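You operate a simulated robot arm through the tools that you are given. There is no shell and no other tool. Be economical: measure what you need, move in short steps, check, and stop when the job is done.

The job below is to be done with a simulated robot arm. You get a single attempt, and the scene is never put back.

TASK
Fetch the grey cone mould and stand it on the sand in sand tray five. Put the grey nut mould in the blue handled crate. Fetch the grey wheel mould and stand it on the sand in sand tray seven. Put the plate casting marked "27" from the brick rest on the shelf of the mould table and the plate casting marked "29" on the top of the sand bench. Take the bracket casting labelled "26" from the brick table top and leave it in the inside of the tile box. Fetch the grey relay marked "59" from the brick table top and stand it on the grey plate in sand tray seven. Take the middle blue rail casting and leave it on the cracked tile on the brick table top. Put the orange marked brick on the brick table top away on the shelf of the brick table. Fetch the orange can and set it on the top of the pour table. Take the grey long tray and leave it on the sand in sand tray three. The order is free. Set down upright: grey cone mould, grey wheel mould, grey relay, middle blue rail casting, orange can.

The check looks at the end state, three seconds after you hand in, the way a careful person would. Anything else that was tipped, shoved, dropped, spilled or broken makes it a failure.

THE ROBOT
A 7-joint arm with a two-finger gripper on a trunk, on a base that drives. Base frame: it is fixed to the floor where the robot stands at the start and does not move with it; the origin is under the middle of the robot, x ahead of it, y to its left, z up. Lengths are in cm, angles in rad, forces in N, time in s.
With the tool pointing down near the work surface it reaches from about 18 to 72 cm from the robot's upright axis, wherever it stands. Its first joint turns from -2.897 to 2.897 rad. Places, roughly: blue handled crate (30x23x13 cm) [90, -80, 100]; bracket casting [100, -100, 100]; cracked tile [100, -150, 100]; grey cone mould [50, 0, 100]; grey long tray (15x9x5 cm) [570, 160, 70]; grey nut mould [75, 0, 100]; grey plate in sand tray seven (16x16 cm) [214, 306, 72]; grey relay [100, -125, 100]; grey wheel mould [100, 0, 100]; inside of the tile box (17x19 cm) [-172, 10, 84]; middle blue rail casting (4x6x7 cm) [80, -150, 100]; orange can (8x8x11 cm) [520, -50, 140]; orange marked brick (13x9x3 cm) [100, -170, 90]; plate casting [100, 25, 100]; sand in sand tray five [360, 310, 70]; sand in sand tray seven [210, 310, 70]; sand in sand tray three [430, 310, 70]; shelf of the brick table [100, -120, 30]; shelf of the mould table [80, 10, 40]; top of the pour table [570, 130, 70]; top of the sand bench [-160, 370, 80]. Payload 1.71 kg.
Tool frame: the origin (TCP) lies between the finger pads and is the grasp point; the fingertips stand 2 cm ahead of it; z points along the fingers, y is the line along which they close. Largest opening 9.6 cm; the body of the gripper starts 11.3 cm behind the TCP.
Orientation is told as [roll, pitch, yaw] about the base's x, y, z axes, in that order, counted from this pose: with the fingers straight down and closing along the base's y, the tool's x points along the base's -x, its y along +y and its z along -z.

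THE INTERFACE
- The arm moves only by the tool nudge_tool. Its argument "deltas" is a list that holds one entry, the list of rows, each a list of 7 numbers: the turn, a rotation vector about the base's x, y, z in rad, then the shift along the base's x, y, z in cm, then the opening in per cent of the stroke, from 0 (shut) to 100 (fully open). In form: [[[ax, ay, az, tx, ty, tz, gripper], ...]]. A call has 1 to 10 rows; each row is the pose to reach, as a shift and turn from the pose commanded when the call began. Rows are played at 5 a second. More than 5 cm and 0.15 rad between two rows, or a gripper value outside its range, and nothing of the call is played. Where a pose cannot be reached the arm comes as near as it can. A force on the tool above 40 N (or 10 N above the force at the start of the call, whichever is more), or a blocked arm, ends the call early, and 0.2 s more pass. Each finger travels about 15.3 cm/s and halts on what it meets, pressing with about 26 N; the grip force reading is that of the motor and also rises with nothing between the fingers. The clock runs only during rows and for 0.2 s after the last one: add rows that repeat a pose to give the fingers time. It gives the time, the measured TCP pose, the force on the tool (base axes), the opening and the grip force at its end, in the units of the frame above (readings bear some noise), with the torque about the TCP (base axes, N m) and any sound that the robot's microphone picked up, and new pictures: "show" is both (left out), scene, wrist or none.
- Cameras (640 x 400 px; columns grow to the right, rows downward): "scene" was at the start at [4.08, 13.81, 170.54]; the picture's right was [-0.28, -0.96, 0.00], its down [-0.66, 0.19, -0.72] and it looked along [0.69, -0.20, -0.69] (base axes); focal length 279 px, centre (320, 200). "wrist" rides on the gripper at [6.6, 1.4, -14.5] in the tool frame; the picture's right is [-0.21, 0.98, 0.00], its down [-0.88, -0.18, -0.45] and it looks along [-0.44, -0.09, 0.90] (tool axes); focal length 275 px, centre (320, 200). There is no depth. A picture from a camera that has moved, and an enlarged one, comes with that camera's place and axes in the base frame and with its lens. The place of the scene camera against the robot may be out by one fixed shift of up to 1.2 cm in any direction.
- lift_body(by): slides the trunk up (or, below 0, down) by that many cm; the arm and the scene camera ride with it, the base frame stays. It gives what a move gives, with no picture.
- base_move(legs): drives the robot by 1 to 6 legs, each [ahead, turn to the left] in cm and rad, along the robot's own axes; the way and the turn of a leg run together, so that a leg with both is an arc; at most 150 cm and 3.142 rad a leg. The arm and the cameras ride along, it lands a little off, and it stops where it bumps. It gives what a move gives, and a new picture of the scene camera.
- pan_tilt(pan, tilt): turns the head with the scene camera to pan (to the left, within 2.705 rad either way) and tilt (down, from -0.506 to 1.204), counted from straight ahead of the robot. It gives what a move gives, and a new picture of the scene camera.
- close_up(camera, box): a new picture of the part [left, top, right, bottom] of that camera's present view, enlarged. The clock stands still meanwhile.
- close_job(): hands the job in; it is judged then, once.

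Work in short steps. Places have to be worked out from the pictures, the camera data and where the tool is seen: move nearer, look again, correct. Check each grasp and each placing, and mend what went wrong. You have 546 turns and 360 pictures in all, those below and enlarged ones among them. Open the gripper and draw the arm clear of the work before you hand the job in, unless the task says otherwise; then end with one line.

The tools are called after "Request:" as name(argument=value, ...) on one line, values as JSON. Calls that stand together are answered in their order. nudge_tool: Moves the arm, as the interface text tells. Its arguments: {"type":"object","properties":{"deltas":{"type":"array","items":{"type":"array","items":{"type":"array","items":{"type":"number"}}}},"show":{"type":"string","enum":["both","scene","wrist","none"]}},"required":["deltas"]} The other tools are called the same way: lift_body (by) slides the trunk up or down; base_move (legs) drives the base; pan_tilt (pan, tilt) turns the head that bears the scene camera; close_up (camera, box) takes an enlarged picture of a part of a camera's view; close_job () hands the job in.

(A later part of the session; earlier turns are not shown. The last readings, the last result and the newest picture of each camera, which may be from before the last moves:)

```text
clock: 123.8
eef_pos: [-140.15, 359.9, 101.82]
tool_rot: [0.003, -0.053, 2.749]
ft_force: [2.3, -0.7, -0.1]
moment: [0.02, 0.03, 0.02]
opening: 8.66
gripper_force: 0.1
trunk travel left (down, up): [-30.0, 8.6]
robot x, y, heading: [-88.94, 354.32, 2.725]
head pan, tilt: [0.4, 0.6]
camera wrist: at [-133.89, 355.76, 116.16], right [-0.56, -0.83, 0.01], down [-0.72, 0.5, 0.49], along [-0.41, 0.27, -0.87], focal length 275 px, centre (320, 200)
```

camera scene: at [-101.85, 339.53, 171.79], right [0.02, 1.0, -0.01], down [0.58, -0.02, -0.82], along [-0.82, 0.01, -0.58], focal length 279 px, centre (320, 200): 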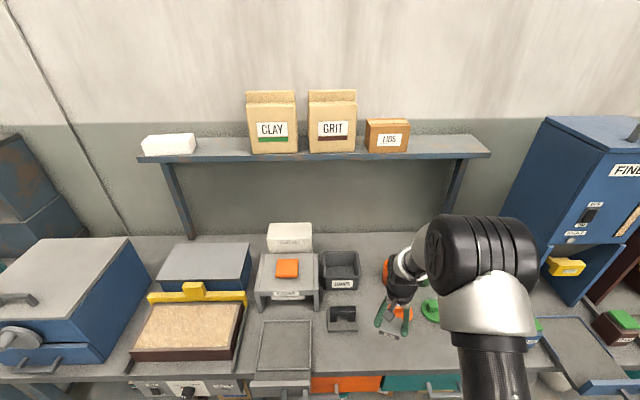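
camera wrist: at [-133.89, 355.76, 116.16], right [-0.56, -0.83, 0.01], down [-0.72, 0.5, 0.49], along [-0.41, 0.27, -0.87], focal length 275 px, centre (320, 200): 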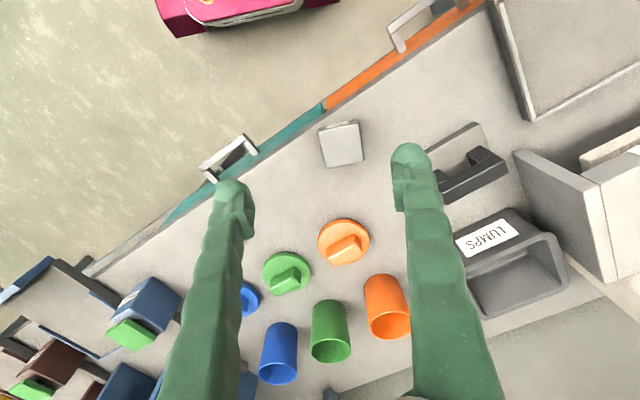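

Plate 29 is on the bench. Now for the wheel mould I'll approach the mould table from its far end (x > 120). I raise the hand, back away and drive there.

Request:
nudge_tool(deltas=[[[0, 0, 0, 2, 0, 4, 90], [0, 0, 0, 5, -1, 8, 90], [0, 0, 0, 9, -2, 10, 90], [0, 0, 0, 13, -3, 12, 90]]], show="none")

Request:
base_move(legs=[[-30, 0], [0, 2.7], [140, 0], [140, 0], [119, 0]])

```text
refused: row 2 steps farther than a row can; nothing moved
```

```text
clock: 153.7
eef_pos: [232.85, 3.76, 101.79]
tool_rot: [0.003, -0.049, -0.898]
ft_force: [-0.3, -0.4, 0.0]
moment: [0.0, 0.01, 0.02]
opening: 8.65
gripper_force: 0.1
trunk travel left (down, up): [-30.0, 8.6]
robot x, y, heading: [190.6, 33.49, -0.926]
head pan, tilt: [0.4, 0.6]
camera scene: at [208.02, 41.63, 171.78], right [-0.5, -0.87, -0.01], down [-0.5, 0.29, -0.82], along [0.71, -0.4, -0.58], focal length 279 px, centre (320, 200)
```

scene: 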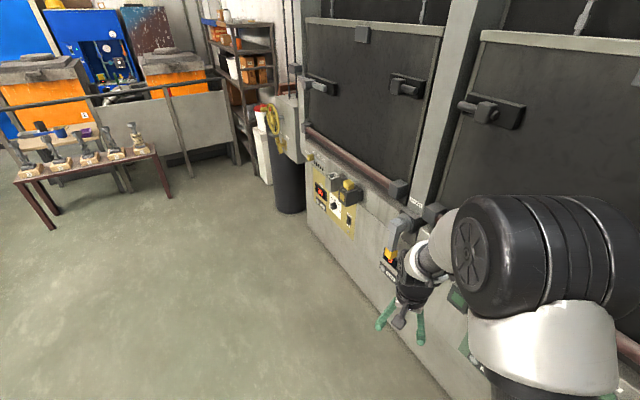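

I raise the hand, then turn left round to face the table's far end.

Request:
nudge_tool(deltas=[[[0, 0, 0, -2, 1, 4, 90], [0, 0, 0, -4, 2, 8, 90], [0, 0, 0, -6, 3, 12, 90], [0, 0, 0, -8, 4, 16, 90], [0, 0, 0, -9, 5, 20, 90], [0, 0, 0, -10, 6, 24, 90], [0, 0, 0, -10, 6, 28, 90]]], show="none")

Request:
base_move(legs=[[0, 2.0], [0, 2.07], [25, 0]])

Request:
pan_tilt(pan=0.1, tilt=0.7)

```text
clock: 155.3
eef_pos: [221.79, 10.78, 130.85]
tool_rot: [0.002, -0.066, -0.899]
ft_force: [0.6, 0.2, 0.8]
moment: [0.02, -0.02, 0.02]
opening: 8.64
gripper_force: 0.0
trunk travel left (down, up): [-30.0, 8.6]
robot x, y, heading: [190.85, 33.58, -0.926]
head pan, tilt: [0.4, 0.6]
```

```text
clock: 168.7
eef_pos: [129.56, 25.87, 131.1]
tool_rot: [0.003, -0.077, 3.11]
ft_force: [-0.7, -1.1, 0.2]
moment: [0.08, -0.07, -0.01]
opening: 8.66
gripper_force: 0.2
trunk travel left (down, up): [-30.0, 8.6]
robot x, y, heading: [165.76, 34.95, 3.079]
head pan, tilt: [0.4, 0.6]
camera scene: at [161.93, 17.04, 171.85], right [-0.33, 0.94, 0.0], down [0.53, 0.19, -0.83], along [-0.78, -0.27, -0.56], focal length 279 px, centre (320, 200)
```

scene: 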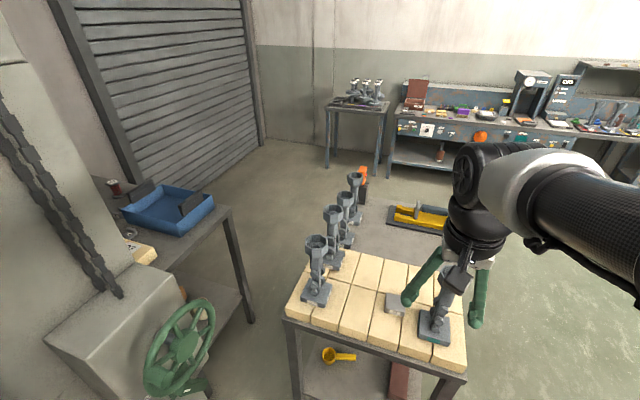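

```text
clock: 169.5
eef_pos: [127.35, 25.94, 130.61]
tool_rot: [0.0, -0.061, 3.109]
ft_force: [0.3, 0.5, -0.3]
moment: [0.02, 0.02, 0.01]
opening: 8.65
gripper_force: 0.1
trunk travel left (down, up): [-30.0, 8.6]
robot x, y, heading: [166.03, 35.29, 3.083]
head pan, tilt: [0.099, 0.7]
camera scene: at [158.38, 19.83, 170.91], right [-0.04, 1.0, 0.0], down [0.66, 0.02, -0.75], along [-0.75, -0.03, -0.66], focal length 279 px, centre (320, 200)
```

scene: 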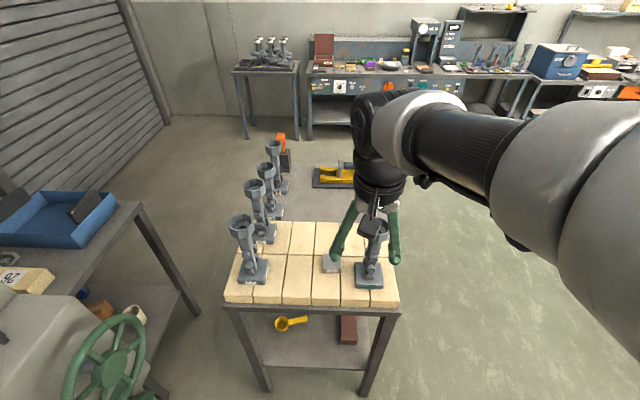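

Zoom on the nearest stand (62) and others from this end.

Request:
close_up(camera="scene", box=[222, 205, 282, 290])

Request:
close_up(camera="scene", box=[235, 130, 305, 250])

Request:
close_up(camera="scene", box=[340, 200, 410, 290])

```text
4.71 times, centred on (252, 248) of scene
camera zoom: at [158.38, 19.83, 170.91], right [-0.04, 1.0, 0.0], down [0.66, 0.02, -0.75], along [-0.75, -0.03, -0.66], focal length 1314 px, centre (640, -24)
```

zoom: 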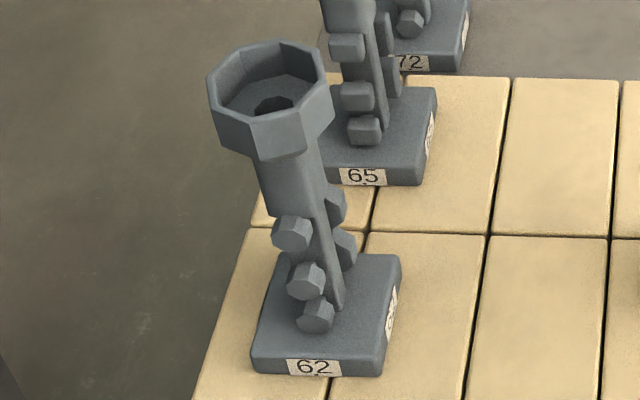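

```text
3.33 times, centred on (270, 190) of scene
camera zoom: at [158.38, 19.83, 170.91], right [-0.04, 1.0, 0.0], down [0.66, 0.02, -0.75], along [-0.75, -0.03, -0.66], focal length 931 px, centre (487, 233)
```

zoom: 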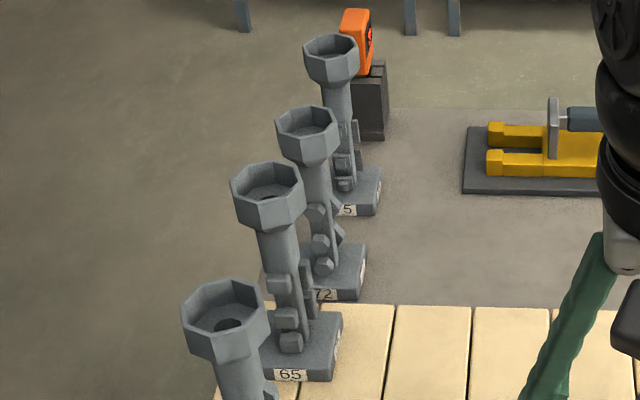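

```text
4.44 times, centred on (375, 245) of scene
camera zoom: at [158.38, 19.83, 170.91], right [-0.04, 1.0, 0.0], down [0.66, 0.02, -0.75], along [-0.75, -0.03, -0.66], focal length 1241 px, centre (76, 0)
```

zoom: 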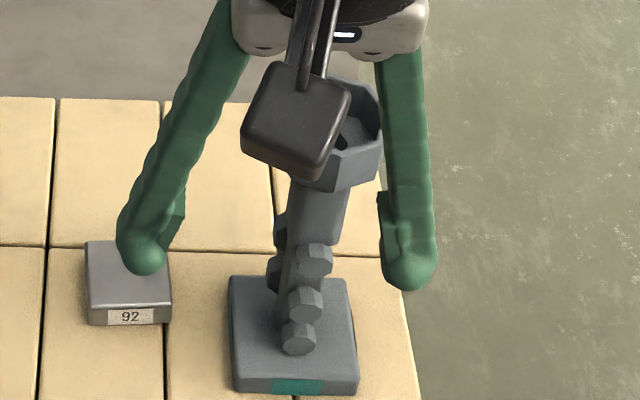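

The pattern shapes matter; I zoom very tightly on each stem from this end.

Request:
close_up(camera="scene", box=[238, 235, 270, 278])

Request:
close_up(camera="scene", box=[252, 195, 284, 240])

Request:
close_up(camera="scene", box=[355, 245, 390, 285])

Request:
close_up(camera="scene", box=[264, 160, 294, 200])

```text
9.30 times, centred on (254, 256) of scene
camera zoom: at [158.38, 19.83, 170.91], right [-0.04, 1.0, 0.0], down [0.66, 0.02, -0.75], along [-0.75, -0.03, -0.66], focal length 2598 px, centre (934, -326)
```

zoom: 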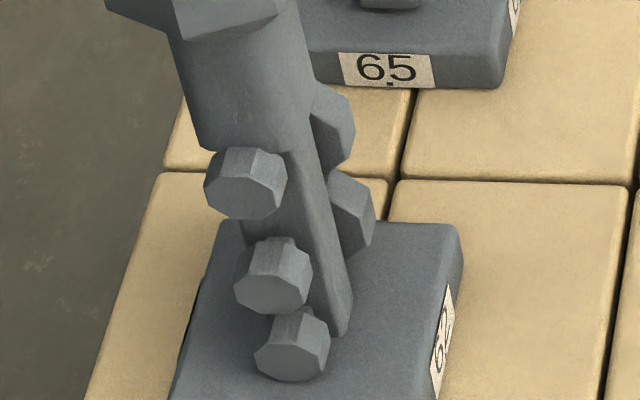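

```text
8.89 times, centred on (268, 218) of scene
camera zoom: at [158.38, 19.83, 170.91], right [-0.04, 1.0, 0.0], down [0.66, 0.02, -0.75], along [-0.75, -0.03, -0.66], focal length 2482 px, centre (782, 44)
```

zoom: 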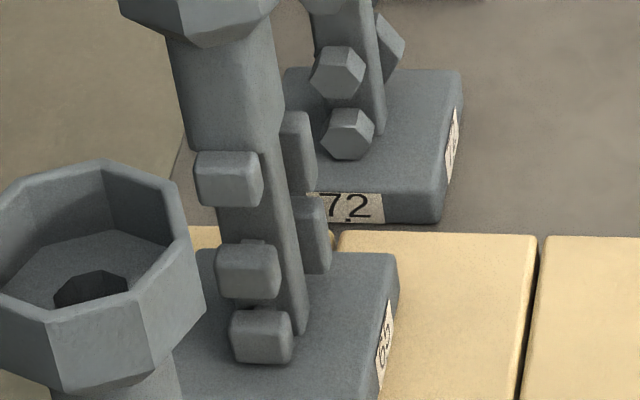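

```text
10.00 times, centred on (372, 265) of scene
camera zoom: at [158.38, 19.83, 170.91], right [-0.04, 1.0, 0.0], down [0.66, 0.02, -0.75], along [-0.75, -0.03, -0.66], focal length 2792 px, centre (-205, -450)
```

zoom: 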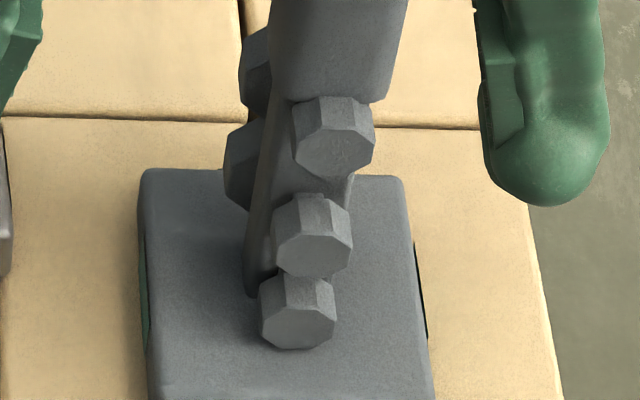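

```text
10.00 times, centred on (279, 180) of scene
camera zoom: at [158.38, 19.83, 170.91], right [-0.04, 1.0, 0.0], down [0.66, 0.02, -0.75], along [-0.75, -0.03, -0.66], focal length 2792 px, centre (730, 400)
```

zoom: 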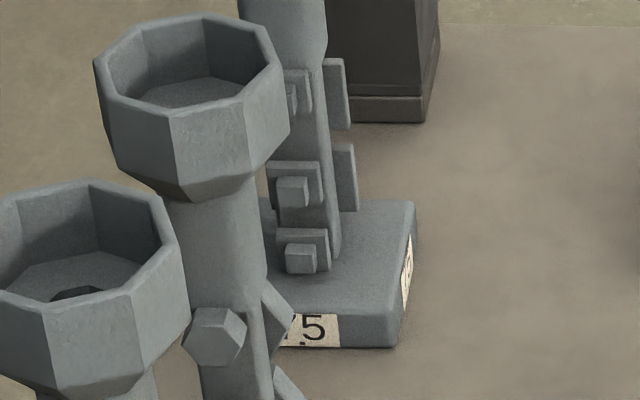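

Clear now: 62 has octagonal wheels, 72 hexagonal nuts, 75 stepped (cone) pieces, 65 blocks. 62 is the wheel mould at (100, 0). I move the tool above its cup at about (108.5, −3).

Request:
nudge_tool(deltas=[[[0, -0.02, 0, -2.36, -3.6, 0, 100], [0, -0.04, 0, -4.7, -7.2, 0, 100], [0, -0.06, 0, -7.1, -10.8, 0, 100], [0, -0.06, 0, -9.4, -14.4, 0, 100], [0, -0.06, 0, -11.8, -18, 0, 100], [0, -0.06, 0, -14.2, -21.6, 0, 100], [0, -0.06, 0, -16.5, -25.2, 0, 100], [0, -0.06, 0, -18.5, -28.5, 0, 100], [0, -0.06, 0, -18.5, -28.5, 0, 100]]], show="wrist")

```text
clock: 171.5
eef_pos: [110.6, -2.85, 131.23]
tool_rot: [0.0, -0.015, 3.111]
ft_force: [0.1, 0.1, 0.9]
moment: [-0.05, 0.03, 0.02]
opening: 9.59
gripper_force: 0.1
trunk travel left (down, up): [-30.0, 8.6]
robot x, y, heading: [165.86, 35.26, 3.081]
head pan, tilt: [0.099, 0.7]
camera wrist: at [117.28, -4.46, 145.73], right [-0.24, -0.97, 0.0], down [-0.86, 0.21, 0.46], along [-0.45, 0.11, -0.89], focal length 275 px, centre (320, 200)
```

wrist: 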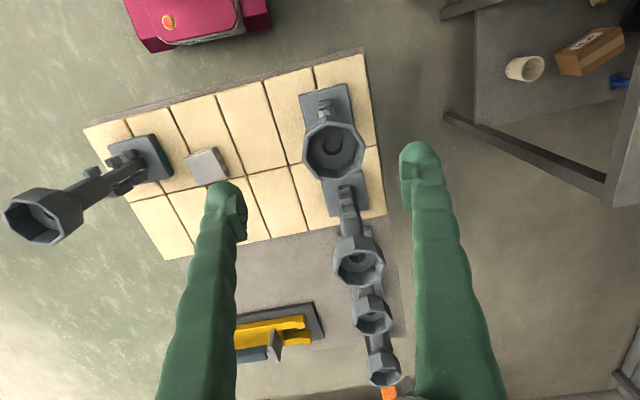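

I zoom on the cup to see its flats.

Request:
close_up(camera="wrist", box=[285, 75, 385, 225])

```text
2.67 times, centred on (335, 150) of wrist
camera zoom: at [117.28, -4.46, 145.73], right [-0.24, -0.97, 0.0], down [-0.86, 0.21, 0.46], along [-0.45, 0.11, -0.89], focal length 734 px, centre (280, 333)
```

zoom: 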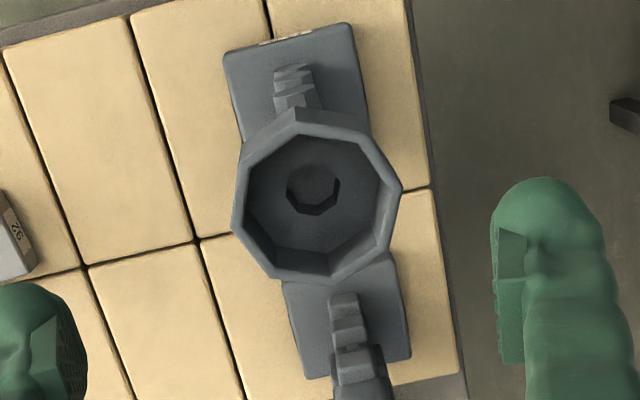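

The octagon's corners lie on the axes, so flats are at 22.5°. I yaw −0.36, centre on (108.9, −3.7) and go down to z 123.

Request:
nudge_tool(deltas=[[[0, 0, -0.12, -0.6, -0.3, -2, 100], [0, 0, -0.24, -1.2, -0.6, -4, 100], [0, 0, -0.36, -1.7, -0.85, -6, 100], [0, 0, -0.36, -1.7, -0.85, -8, 100], [0, 0, -0.36, -1.7, -0.85, -8, 100]]], show="both")

```text
clock: 172.7
eef_pos: [108.69, -3.71, 123.08]
tool_rot: [0.001, -0.014, 2.749]
ft_force: [1.0, 1.1, 0.3]
moment: [0.05, 0.0, 0.01]
opening: 9.6
gripper_force: 0.2
trunk travel left (down, up): [-30.0, 8.6]
robot x, y, heading: [165.6, 35.38, 3.082]
head pan, tilt: [0.099, 0.7]
camera scene: at [158.73, 19.83, 170.92], right [-0.04, 1.0, 0.0], down [0.66, 0.02, -0.75], along [-0.75, -0.03, -0.66], focal length 279 px, centre (320, 200)
camera wrist: at [114.48, -7.65, 137.61], right [-0.56, -0.83, 0.0], down [-0.73, 0.5, 0.46], along [-0.38, 0.26, -0.89], focal length 275 px, centre (320, 200)
```

scene: 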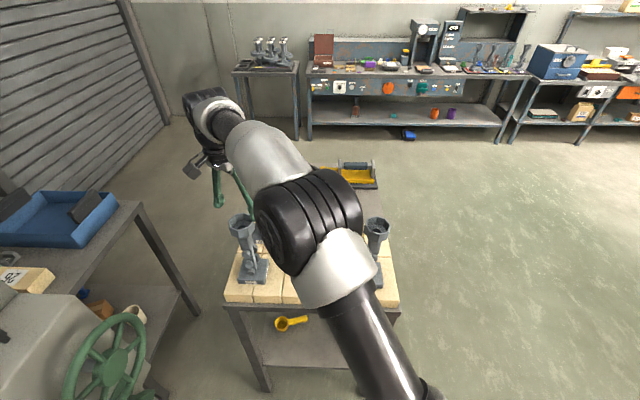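
wrist: 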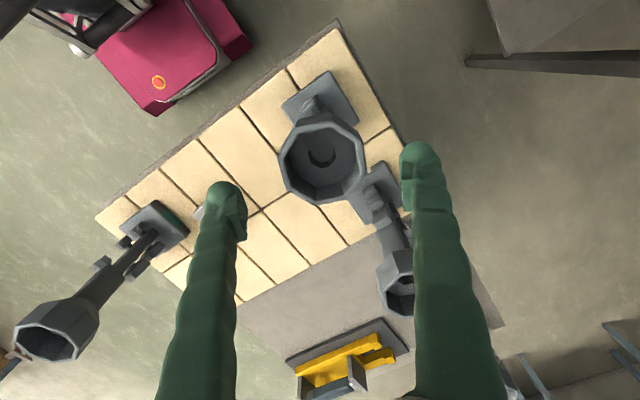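

The cup is centred between the fingers. Descend to TCP z 116 and close.

Request:
nudge_tool(deltas=[[[0, 0, 0, 0.2, -0.1, -2, 100], [0, 0, 0, 0.2, -0.1, -4, 100], [0, 0, 0, 0.2, -0.1, -5.5, 100], [0, 0, 0, 0.2, -0.1, -7, 100], [0, 0, 0, 0.2, -0.1, -7, 100]]], show="wrist")

```text
clock: 173.9
eef_pos: [109.01, -3.52, 115.97]
tool_rot: [0.0, -0.014, 2.751]
ft_force: [0.7, -0.4, 0.0]
moment: [-0.01, 0.02, 0.01]
opening: 9.61
gripper_force: 0.0
trunk travel left (down, up): [-30.0, 8.6]
robot x, y, heading: [165.89, 35.15, 3.084]
head pan, tilt: [0.099, 0.7]
camera wrist: at [114.78, -7.5, 130.58], right [-0.56, -0.83, 0.0], down [-0.73, 0.5, 0.46], along [-0.38, 0.26, -0.89], focal length 275 px, centre (320, 200)
```

wrist: 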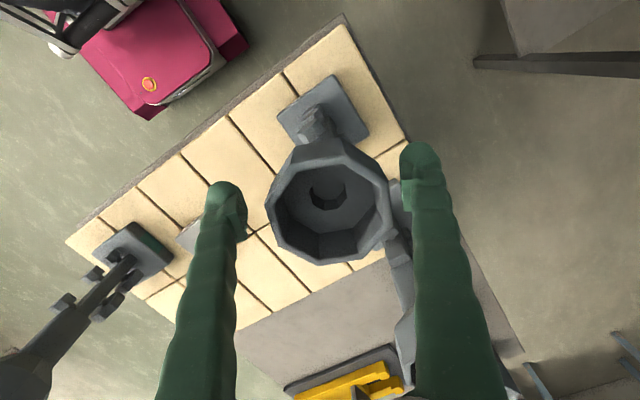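

Centre on it by 0.4 cm and close.

Request:
nudge_tool(deltas=[[[0, 0, 0, -0.2, -0.35, 0.3, 100], [0, 0, 0, -0.2, -0.35, 0.3, 80], [0, 0, 0, -0.2, -0.35, 0.3, 60], [0, 0, 0, -0.2, -0.35, 0.3, 40], [0, 0, 0, -0.2, -0.35, 0.3, 0], [0, 0, 0, -0.2, -0.35, 0.3, 0], [0, 0, 0, -0.2, -0.35, 1.3, 0], [0, 0, 0, -0.2, -0.35, 2.3, 0]]], show="wrist")

```text
clock: 175.7
eef_pos: [108.81, -3.97, 118.32]
tool_rot: [-0.001, -0.014, 2.752]
ft_force: [-0.4, 0.0, -4.1]
moment: [0.03, -0.01, 0.02]
opening: 6.74
gripper_force: 25.9
trunk travel left (down, up): [-30.0, 8.6]
robot x, y, heading: [165.16, 35.06, 3.084]
head pan, tilt: [0.099, 0.7]
camera wrist: at [114.51, -7.9, 132.85], right [-0.56, -0.83, 0.0], down [-0.73, 0.5, 0.46], along [-0.38, 0.26, -0.89], focal length 275 px, centre (320, 200)
```

wrist: 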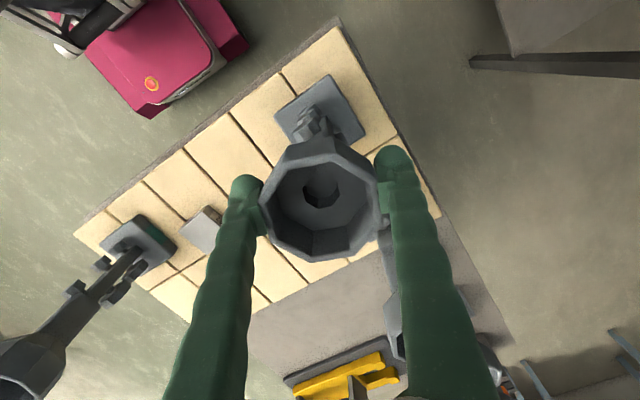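

Lifted cleanly (about 0.4 kg). I raise it and bring it in toward the robot.

Request:
nudge_tool(deltas=[[[0, 0, 0, 0, 0, 4.5, 0], [0, 0, 0, 0, 0, 9, 0], [0, 0, 0, 2, 3, 11, 0], [0, 0, 0, 4.2, 7, 11, 0], [0, 0, 0, 6.4, 11, 11, 0], [0, 0, 0, 8.6, 15, 11, 0], [0, 0, 0, 10.8, 19, 11, 0], [0, 0, 0, 13, 23, 11, 0], [0, 0, 0, 15.2, 27, 11, 0]]], show="none")

```text
clock: 177.7
eef_pos: [124.06, 23.27, 129.24]
tool_rot: [0.002, -0.016, 2.752]
ft_force: [0.1, 0.4, -4.1]
moment: [0.01, -0.01, -0.02]
opening: 6.74
gripper_force: 25.8
trunk travel left (down, up): [-30.0, 8.6]
robot x, y, heading: [165.96, 35.23, 3.077]
head pan, tilt: [0.099, 0.7]
```

Still held. I back off, turn toward the sand trays and drive up to look at tray seven.

Request:
base_move(legs=[[-25, 0], [0, -1.59], [150, 0], [20, 0.08]])

Request:
pan_tilt(pan=0.3, tilt=0.7)

```text
clock: 193.0
eef_pos: [200.17, 242.4, 129.44]
tool_rot: [0.0, -0.016, 1.167]
ft_force: [-1.0, -0.8, -4.2]
moment: [0.05, -0.04, 0.01]
opening: 6.68
gripper_force: 25.7
trunk travel left (down, up): [-30.0, 8.6]
robot x, y, heading: [211.94, 200.38, 1.504]
head pan, tilt: [0.099, 0.7]
camera scene: at [195.06, 207.4, 170.91], right [1.0, 0.03, 0.0], down [0.02, -0.66, -0.75], along [-0.02, 0.75, -0.66], focal length 279 px, centre (320, 200)
```

scene: 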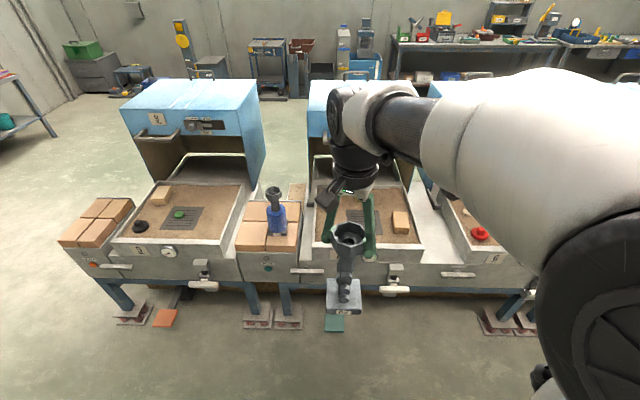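

```text
clock: 193.7
eef_pos: [200.18, 240.5, 129.91]
tool_rot: [0.006, -0.03, 1.167]
ft_force: [-0.3, 0.3, -4.5]
moment: [-0.02, 0.01, 0.0]
opening: 6.63
gripper_force: 26.2
trunk travel left (down, up): [-30.0, 8.6]
robot x, y, heading: [211.88, 200.79, 1.498]
head pan, tilt: [0.3, 0.7]
camera scene: at [193.47, 207.32, 170.93], right [0.97, 0.23, 0.0], down [0.15, -0.64, -0.76], along [-0.17, 0.73, -0.66], focal length 279 px, centre (320, 200)
```

scene: 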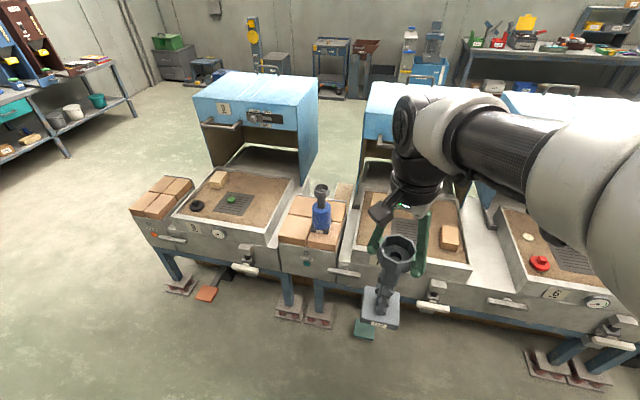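

Zoom on the tray behind the mould.

Request:
close_up(camera="scene", box=[280, 170, 500, 320])

Request:
nudge_tool(deltas=[[[0, 0, 0, 0, 0, 1, 0]]], show="wrist")

```text
2.67 times, centred on (390, 245) of scene
camera zoom: at [193.47, 207.32, 170.93], right [0.97, 0.23, 0.0], down [0.15, -0.64, -0.76], along [-0.17, 0.73, -0.66], focal length 745 px, centre (133, 80)
```

zoom: 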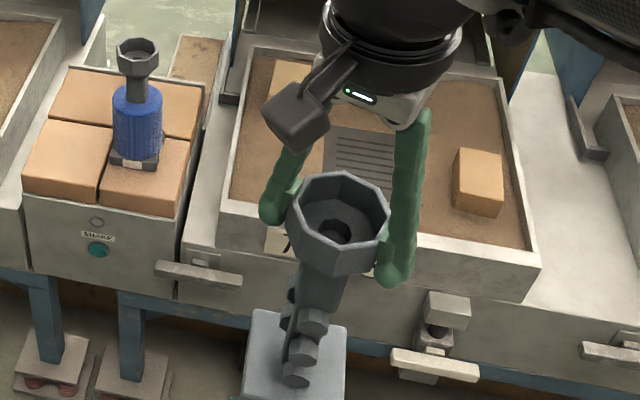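

```text
clock: 194.1
eef_pos: [200.08, 240.45, 130.92]
tool_rot: [0.005, -0.029, 1.165]
ft_force: [-0.4, 0.5, -4.3]
moment: [-0.07, 0.0, -0.03]
opening: 6.65
gripper_force: 26.4
trunk travel left (down, up): [-30.0, 8.6]
robot x, y, heading: [211.8, 200.5, 1.5]
head pan, tilt: [0.3, 0.7]
camera wrist: at [196.23, 234.49, 145.35], right [-0.82, 0.57, 0.01], down [0.51, 0.72, 0.47], along [0.26, 0.39, -0.88], focal length 275 px, centre (320, 200)
```

wrist: 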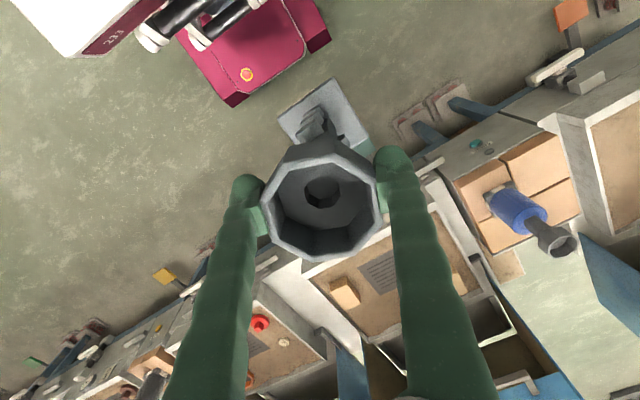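

Tray seven confirmed: rim about x 190–238, y 286–328; plate at (215, 304); free sand at about (198.5, 302). I drive forward 37.

Request:
base_move(legs=[[37, 0]])

Request:
nudge_tool(deltas=[[[0, 0, 0, 0, 0, 0.5, 0], [0, 0, 0, 0, 0, 0.5, 0]]], show="both")

```text
clock: 196.6
eef_pos: [203.13, 277.76, 130.76]
tool_rot: [0.003, -0.026, 1.16]
ft_force: [0.4, 1.3, -5.4]
moment: [-0.07, 0.01, 0.0]
opening: 6.62
gripper_force: 26.4
trunk travel left (down, up): [-30.0, 8.6]
robot x, y, heading: [214.83, 237.17, 1.496]
head pan, tilt: [0.3, 0.7]
camera scene: at [196.18, 244.31, 170.92], right [0.97, 0.22, -0.01], down [0.14, -0.64, -0.75], along [-0.17, 0.73, -0.66], focal length 279 px, centre (320, 200)
```

scene: 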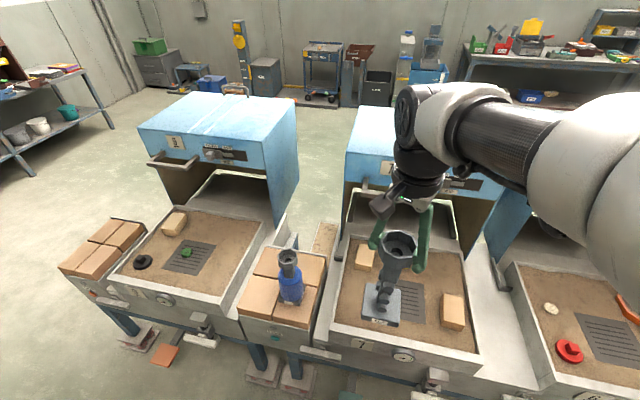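

```text
clock: 197.2
eef_pos: [202.9, 275.83, 131.74]
tool_rot: [0.008, -0.041, 1.161]
ft_force: [0.1, -0.1, -4.9]
moment: [-0.07, 0.01, 0.01]
opening: 6.56
gripper_force: 26.1
trunk travel left (down, up): [-30.0, 8.6]
robot x, y, heading: [214.22, 237.24, 1.499]
head pan, tilt: [0.3, 0.7]
camera scene: at [196.14, 243.34, 170.95], right [0.97, 0.22, 0.0], down [0.14, -0.64, -0.76], along [-0.17, 0.74, -0.65], focal length 279 px, centre (320, 200)
camera wrist: at [198.95, 269.69, 146.14], right [-0.82, 0.58, 0.02], down [0.52, 0.71, 0.48], along [0.26, 0.4, -0.88], focal length 275 px, centre (320, 200)
```

scene: 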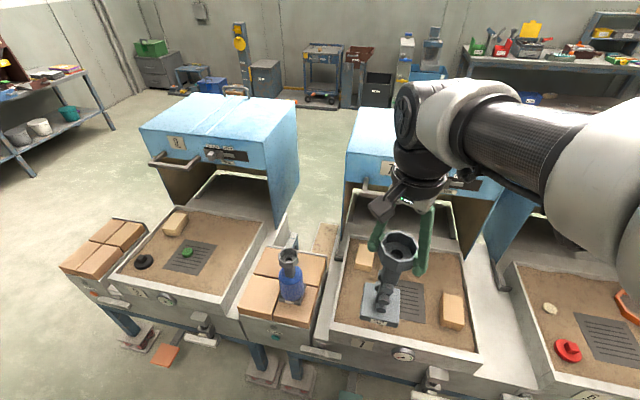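
wrist: 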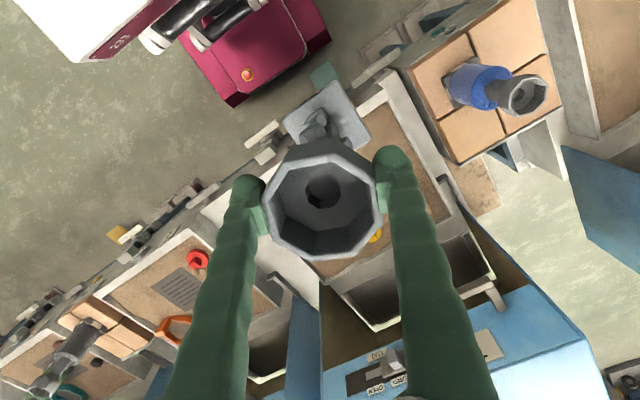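

I move over the sand spot (198, 300) with tilt corrected, then start lowering to z 104.

Request:
nudge_tool(deltas=[[[-0.01, 0.005, 0.01, -0.8, 4, 0, 0], [-0.02, 0.011, 0.018, -1.6, 8, 0, 0], [-0.025, 0.011, 0.018, -2.4, 12, 0, 0], [-0.025, 0.011, 0.018, -3.2, 16, 0, 0], [-0.025, 0.011, 0.018, -4, 20, 0, 0], [-0.025, 0.011, 0.018, -4.9, 24, 0, 0], [-0.025, 0.011, 0.018, -4.9, 24, -4.5, 0], [-0.025, 0.011, 0.018, -4.9, 24, -9, 0], [-0.025, 0.011, 0.018, -4.9, 24, -13.5, 0], [-0.025, 0.011, 0.018, -4.9, 24, -18, 0]]], show="both")

```text
clock: 199.4
eef_pos: [198.16, 299.75, 113.85]
tool_rot: [0.009, -0.012, 1.179]
ft_force: [-0.3, 0.2, -4.5]
moment: [-0.06, -0.01, 0.01]
opening: 6.54
gripper_force: 26.4
trunk travel left (down, up): [-30.0, 8.6]
robot x, y, heading: [214.7, 237.37, 1.495]
head pan, tilt: [0.3, 0.7]
camera scene: at [196.14, 244.3, 170.9], right [0.97, 0.22, 0.0], down [0.14, -0.64, -0.75], along [-0.17, 0.73, -0.66], focal length 279 px, centre (320, 200)
camera wrist: at [194.42, 293.93, 128.32], right [-0.83, 0.56, 0.01], down [0.51, 0.73, 0.45], along [0.25, 0.38, -0.89], focal length 275 px, centre (320, 200)
```

scene: 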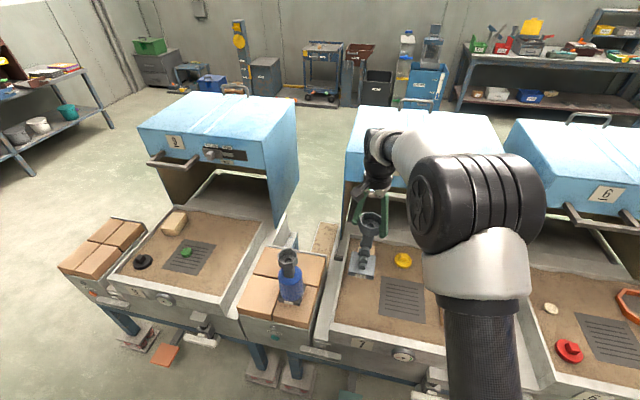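
wrist: 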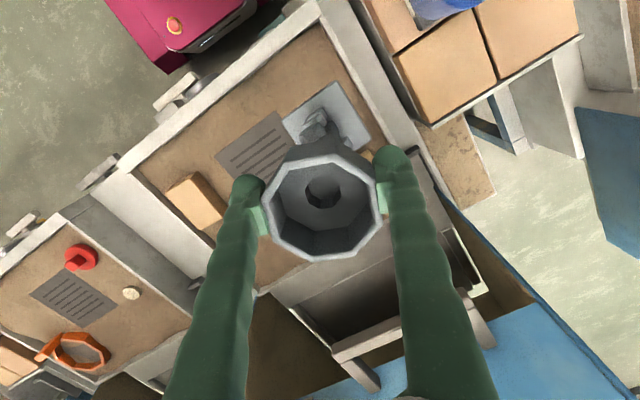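

Clear of plate and brick. Lowering near the sand, then slowly.

Request:
nudge_tool(deltas=[[[0, 0, 0, -0.3, 0, -4.5, 0], [0, 0, 0, -0.3, 0, -9, 0], [0, 0, 0, -0.3, 0, -13.5, 0], [0, 0, 0, -0.3, 0, -16, 0], [0, 0, 0, -0.3, 0, -17, 0], [0, 0, 0, -0.3, 0, -18, 0], [0, 0, 0, -0.3, 0, -18.5, 0], [0, 0, 0, -0.3, 0, -19, 0], [0, 0, 0, -0.3, 0, -19.4, 0], [0, 0, 0, -0.3, 0, -19.8, 0]]], show="scene")

```text
clock: 201.6
eef_pos: [197.84, 299.58, 94.09]
tool_rot: [0.008, -0.015, 1.18]
ft_force: [0.3, -0.3, -4.0]
moment: [-0.03, -0.02, -0.03]
opening: 6.57
gripper_force: 26.4
trunk travel left (down, up): [-30.0, 8.6]
robot x, y, heading: [214.5, 236.98, 1.497]
head pan, tilt: [0.3, 0.7]
camera scene: at [196.17, 244.15, 170.92], right [0.97, 0.22, 0.0], down [0.14, -0.64, -0.75], along [-0.17, 0.73, -0.66], focal length 279 px, centre (320, 200)
```

scene: 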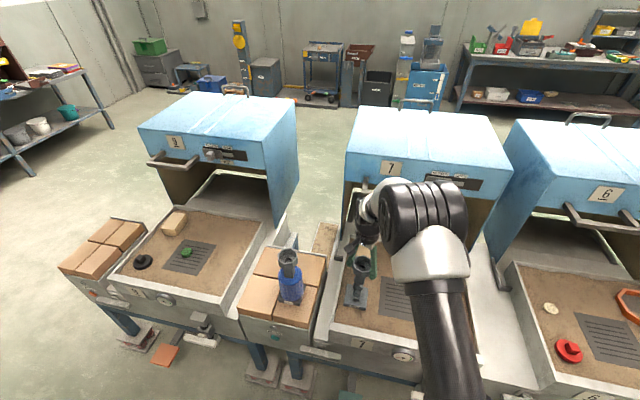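

Slow steps until contact.

Request:
nudge_tool(deltas=[[[0, 0, 0, 0, 0, -0.4, 0], [0, 0, 0, 0, 0, -0.8, 0], [0, 0, 0, 0, 0, -1.2, 0], [0, 0, 0, 0, 0, -1.5, 0], [0, 0, 0, 0, 0, -1.8, 0], [0, 0, 0, 0, 0, -2.1, 0], [0, 0, 0, 0, 0, -2.4, 0], [0, 0, 0, 0, 0, -2.7, 0]]], show="none")

```text
clock: 202.5
eef_pos: [197.16, 298.44, 94.11]
tool_rot: [0.022, -0.038, 1.179]
ft_force: [0.0, 0.1, -4.4]
moment: [-0.05, 0.03, 0.02]
opening: 6.67
gripper_force: 25.5
trunk travel left (down, up): [-30.0, 8.6]
robot x, y, heading: [214.34, 237.3, 1.498]
head pan, tilt: [0.3, 0.7]
stopped in row 4: the force on the tool passed its limit at 56 N (the readings are from after the stop); the commanded pose is now the measured one
```

Contact at about z 93. I correct the small tilt and lower gently in fine steps.

Request:
nudge_tool(deltas=[[[-0.03, -0.01, 0, 0.4, 0.8, 0, 0], [-0.03, -0.01, 0, 0.4, 0.8, -0.2, 0], [-0.03, -0.01, 0, 0.4, 0.8, -0.4, 0], [-0.03, -0.01, 0, 0.4, 0.8, -0.6, 0], [-0.03, -0.01, 0, 0.4, 0.8, -0.75, 0], [-0.03, -0.01, 0, 0.4, 0.8, -0.9, 0]]], show="scene")

```text
clock: 203.9
eef_pos: [197.58, 299.3, 93.54]
tool_rot: [0.004, -0.016, 1.179]
ft_force: [0.6, -0.4, 15.6]
moment: [-0.94, -0.03, 0.09]
opening: 6.63
gripper_force: 26.0
trunk travel left (down, up): [-30.0, 8.6]
robot x, y, heading: [214.41, 237.64, 1.493]
head pan, tilt: [0.3, 0.7]
camera scene: at [196.24, 243.93, 170.95], right [0.97, 0.22, -0.01], down [0.14, -0.64, -0.76], along [-0.17, 0.74, -0.66], focal length 279 px, centre (320, 200)
```

scene: 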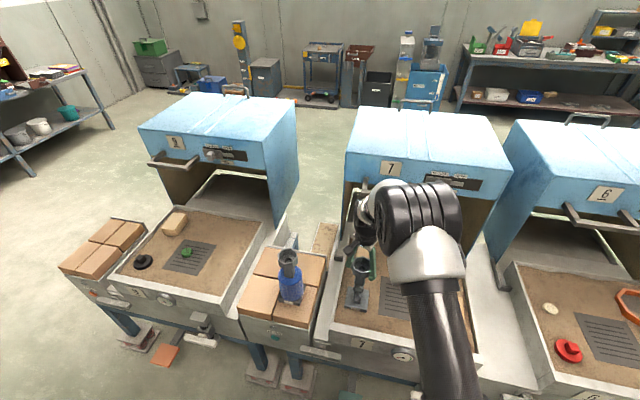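

Contact is on the front edge (moment −0.94). I zoom to check how it stands.

Request:
close_up(camera="scene", box=[325, 240, 415, 330])

```text
4.44 times, centred on (370, 285) of scene
camera zoom: at [196.24, 243.93, 170.95], right [0.97, 0.22, -0.01], down [0.14, -0.64, -0.76], along [-0.17, 0.74, -0.66], focal length 1241 px, centre (98, -178)
```

zoom: 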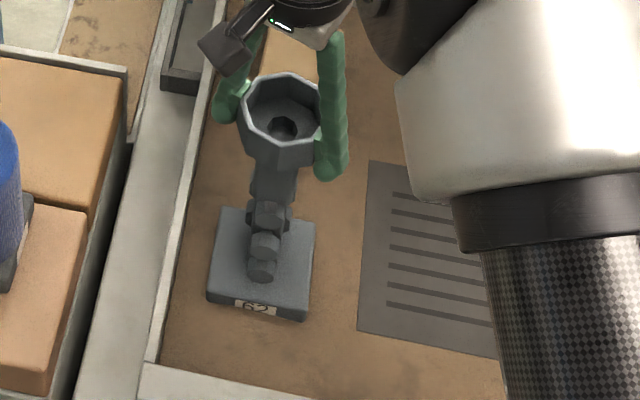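

Position is good. I tilt −0.02 about x with a little more lowering, then open.

Request:
nudge_tool(deltas=[[[-0.01, 0, 0, 0, 0, -0.1, 0], [-0.02, 0, 0, 0, 0, -0.1, 0], [-0.025, 0, 0, 0, 0, -0.15, 0], [-0.025, 0, 0, 0, 0, -0.15, 0]]], show="none")

```text
clock: 204.9
eef_pos: [197.62, 299.37, 93.52]
tool_rot: [-0.002, 0.005, 1.18]
ft_force: [-4.0, 7.9, 34.0]
moment: [0.4, -0.15, 0.0]
opening: 6.69
gripper_force: 25.9
trunk travel left (down, up): [-30.0, 8.6]
robot x, y, heading: [214.47, 237.52, 1.494]
head pan, tilt: [0.3, 0.7]
```

Moment is now balanced: it stands flat. Ease 0.2 and open.

Request:
nudge_tool(deltas=[[[0, 0, 0, 0, 0, 0.25, 0], [0, 0, 0, 0, 0, 0.25, 72], [0, 0, 0, 0, 0, 0.25, 85], [0, 0, 0, 0, 0, 0.25, 100], [0, 0, 0, 0, 0, 0.25, 100], [0, 0, 0, 0, 0, 3, 100], [0, 0, 0, 0, 0, 7.5, 100], [0, 0, 0, 0, 0, 12, 100]]], show="both")

```text
clock: 206.7
eef_pos: [197.58, 299.39, 105.08]
tool_rot: [-0.008, 0.01, 1.179]
ft_force: [-0.5, -0.6, 0.0]
moment: [0.01, -0.01, -0.01]
opening: 9.58
gripper_force: 0.1
trunk travel left (down, up): [-30.0, 8.6]
robot x, y, heading: [214.33, 237.19, 1.492]
head pan, tilt: [0.3, 0.7]
camera scene: at [196.21, 243.98, 170.93], right [0.97, 0.22, 0.0], down [0.14, -0.64, -0.76], along [-0.17, 0.74, -0.66], focal length 279 px, centre (320, 200)
camera wrist: at [193.75, 293.9, 119.73], right [-0.83, 0.56, -0.01], down [0.5, 0.75, 0.44], along [0.25, 0.36, -0.9], focal length 275 px, centre (320, 200)
```

scene: 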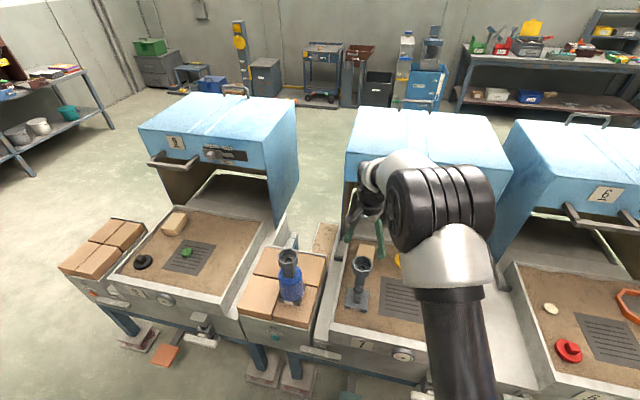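
wrist: 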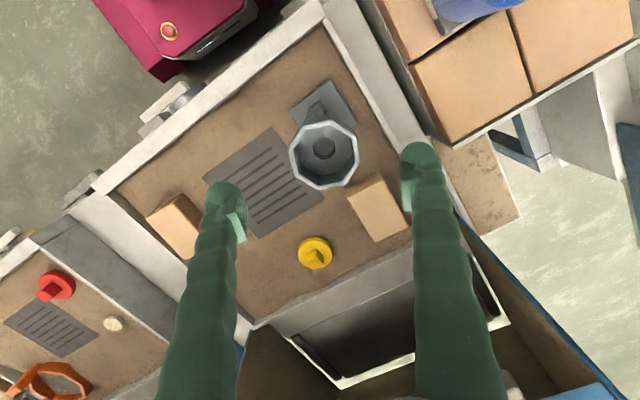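

The wheel mould stands on the sand in tray seven. I raise and retract the arm, then drive to the south side of the mould table.

Request:
nudge_tool(deltas=[[[0, 0, 0, 0, 0, 4.5, 100], [0, 0, 0, 0, 0, 9, 100], [0, 0, 0, 0, 0, 13.5, 100], [0, 0, 0, 1, -2, 17.5, 100], [0, 0, 0, 2, -5, 21, 100], [0, 0, 0, 4, -9, 23, 100], [0, 0, 0, 6, -13, 23, 100], [0, 0, 0, 8, -17, 23, 100], [0, 0, 0, 10, -21, 23, 100]]], show="none")

```text
clock: 208.7
eef_pos: [207.72, 277.95, 128.08]
tool_rot: [-0.004, 0.007, 1.182]
ft_force: [0.5, -0.5, 0.7]
moment: [0.05, -0.01, 0.01]
opening: 9.6
gripper_force: 0.1
trunk travel left (down, up): [-30.0, 8.6]
robot x, y, heading: [214.18, 237.02, 1.495]
head pan, tilt: [0.3, 0.7]
```

Request:
base_move(legs=[[-40, 0], [0, 2.166], [139, 0], [138, 0], [0, 1.145], [100, 0]])

Request:
pan_tilt(pan=0.8, tilt=0.6)

```text
clock: 239.9
eef_pos: [-10.15, -74.23, 127.87]
tool_rot: [-0.005, 0.012, -1.808]
ft_force: [-0.5, 0.1, -0.2]
moment: [0.03, 0.02, 0.0]
opening: 9.6
gripper_force: 0.1
trunk travel left (down, up): [-30.0, 8.6]
robot x, y, heading: [-23.41, -34.69, -1.489]
head pan, tilt: [0.3, 0.7]
camera scene: at [-5.62, -37.64, 170.92], right [-0.93, -0.37, -0.01], down [-0.24, 0.61, -0.75], along [0.28, -0.7, -0.66], focal length 279 px, centre (320, 200)
```

scene: 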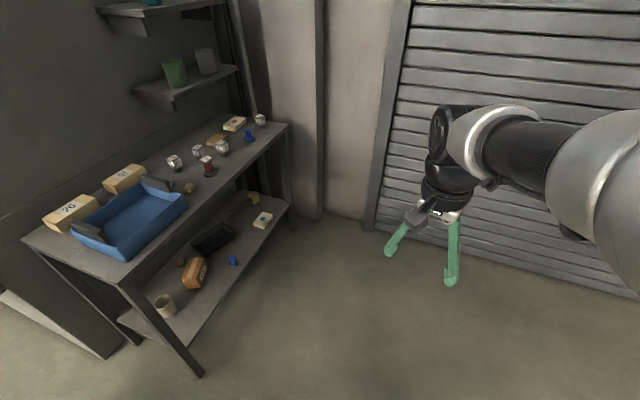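

```text
clock: 240.8
eef_pos: [-10.33, -72.21, 128.57]
tool_rot: [-0.001, -0.008, -1.807]
ft_force: [-1.2, -0.1, -0.2]
moment: [-0.03, 0.02, 0.04]
opening: 9.59
gripper_force: 0.1
trunk travel left (down, up): [-30.0, 8.6]
robot x, y, heading: [-23.3, -34.45, -1.49]
head pan, tilt: [0.799, 0.6]
camera scene: at [-1.97, -35.2, 171.82], right [-0.64, -0.77, -0.01], down [-0.44, 0.37, -0.82], along [0.64, -0.52, -0.57], focal length 279 px, centre (320, 200)
```

scene: 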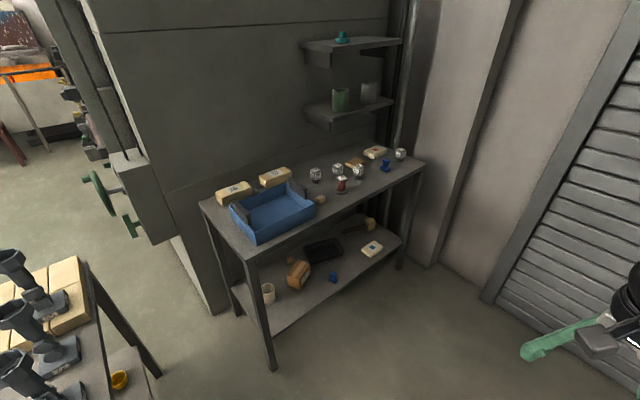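

Close-ups on the brick table top and shelf.

Request:
close_up(camera="scene", box=[195, 135, 345, 255])

Request:
close_up(camera="scene", box=[295, 135, 435, 225])

Request:
close_up(camera="scene", box=[230, 205, 420, 345])

```text
3.33 times, centred on (270, 195) of scene
camera zoom: at [-1.97, -35.2, 171.82], right [-0.64, -0.77, -0.01], down [-0.44, 0.37, -0.82], along [0.64, -0.52, -0.57], focal length 931 px, centre (487, 217)
```

zoom: 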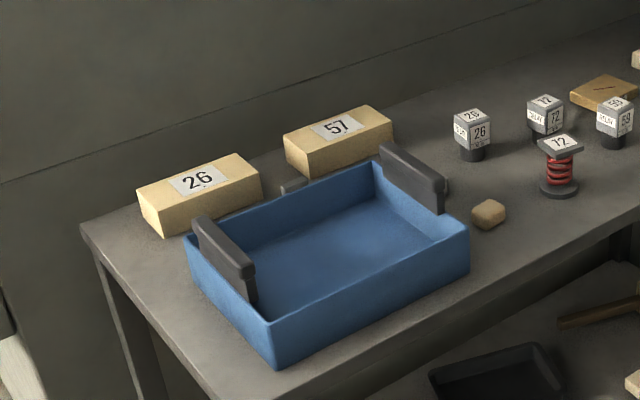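

```text
4.44 times, centred on (365, 180) of scene
camera zoom: at [-1.97, -35.2, 171.82], right [-0.64, -0.77, -0.01], down [-0.44, 0.37, -0.82], along [0.64, -0.52, -0.57], focal length 1241 px, centre (120, 289)
```

zoom: 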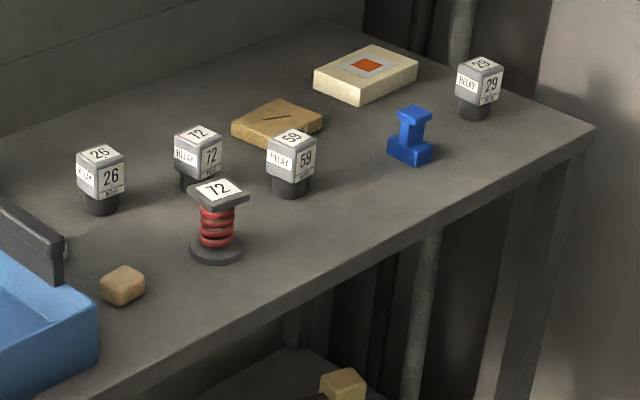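

```text
2.86 times, centred on (325, 275) of scene
camera zoom: at [-1.97, -35.2, 171.82], right [-0.64, -0.77, -0.01], down [-0.44, 0.37, -0.82], along [0.64, -0.52, -0.57], focal length 798 px, centre (306, -14)
```

zoom: 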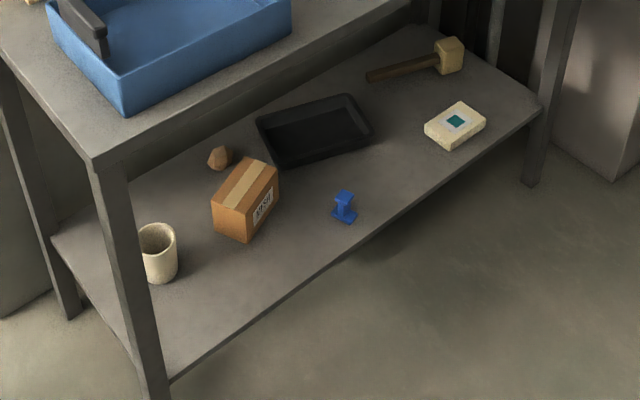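

Layout is clear. I drive to about (40, −47) heading 0, between the two tables, to reach the nut mould and the crate from one place.

Request:
base_move(legs=[[0, 1.295], [64, 0], [0, 0.19]])

Request:
pan_tilt(pan=0.35, tilt=0.8)

```text
clock: 249.3
eef_pos: [78.33, -35.45, 128.58]
tool_rot: [-0.003, -0.005, -0.302]
ft_force: [0.1, 0.3, 0.3]
moment: [-0.03, -0.02, -0.01]
opening: 9.62
gripper_force: 0.2
trunk travel left (down, up): [-30.0, 8.6]
robot x, y, heading: [39.96, -46.34, 0.015]
head pan, tilt: [0.799, 0.6]
camera scene: at [42.01, -23.35, 171.81], right [0.73, -0.69, -0.01], down [-0.4, -0.41, -0.82], along [0.56, 0.6, -0.57], focal length 279 px, centre (320, 200)
```

scene: 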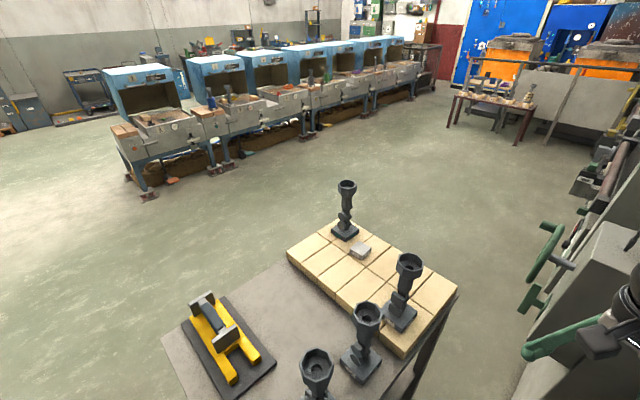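

```text
clock: 250.2
eef_pos: [76.27, -35.51, 129.24]
tool_rot: [0.003, -0.022, -0.301]
ft_force: [-0.7, 0.9, 0.4]
moment: [0.0, -0.06, -0.01]
opening: 9.58
gripper_force: 0.2
trunk travel left (down, up): [-30.0, 8.6]
robot x, y, heading: [40.02, -46.2, 0.015]
head pan, tilt: [0.351, 0.799]
camera scene: at [43.16, -26.9, 170.12], right [0.36, -0.93, -0.01], down [-0.68, -0.26, -0.69], along [0.64, 0.25, -0.73], focal length 279 px, centre (320, 200)
```

scene: 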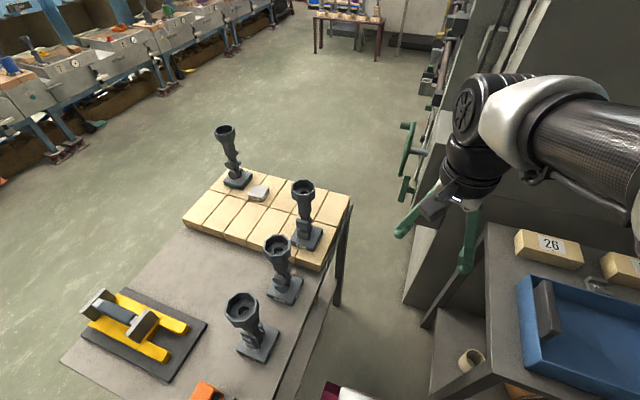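

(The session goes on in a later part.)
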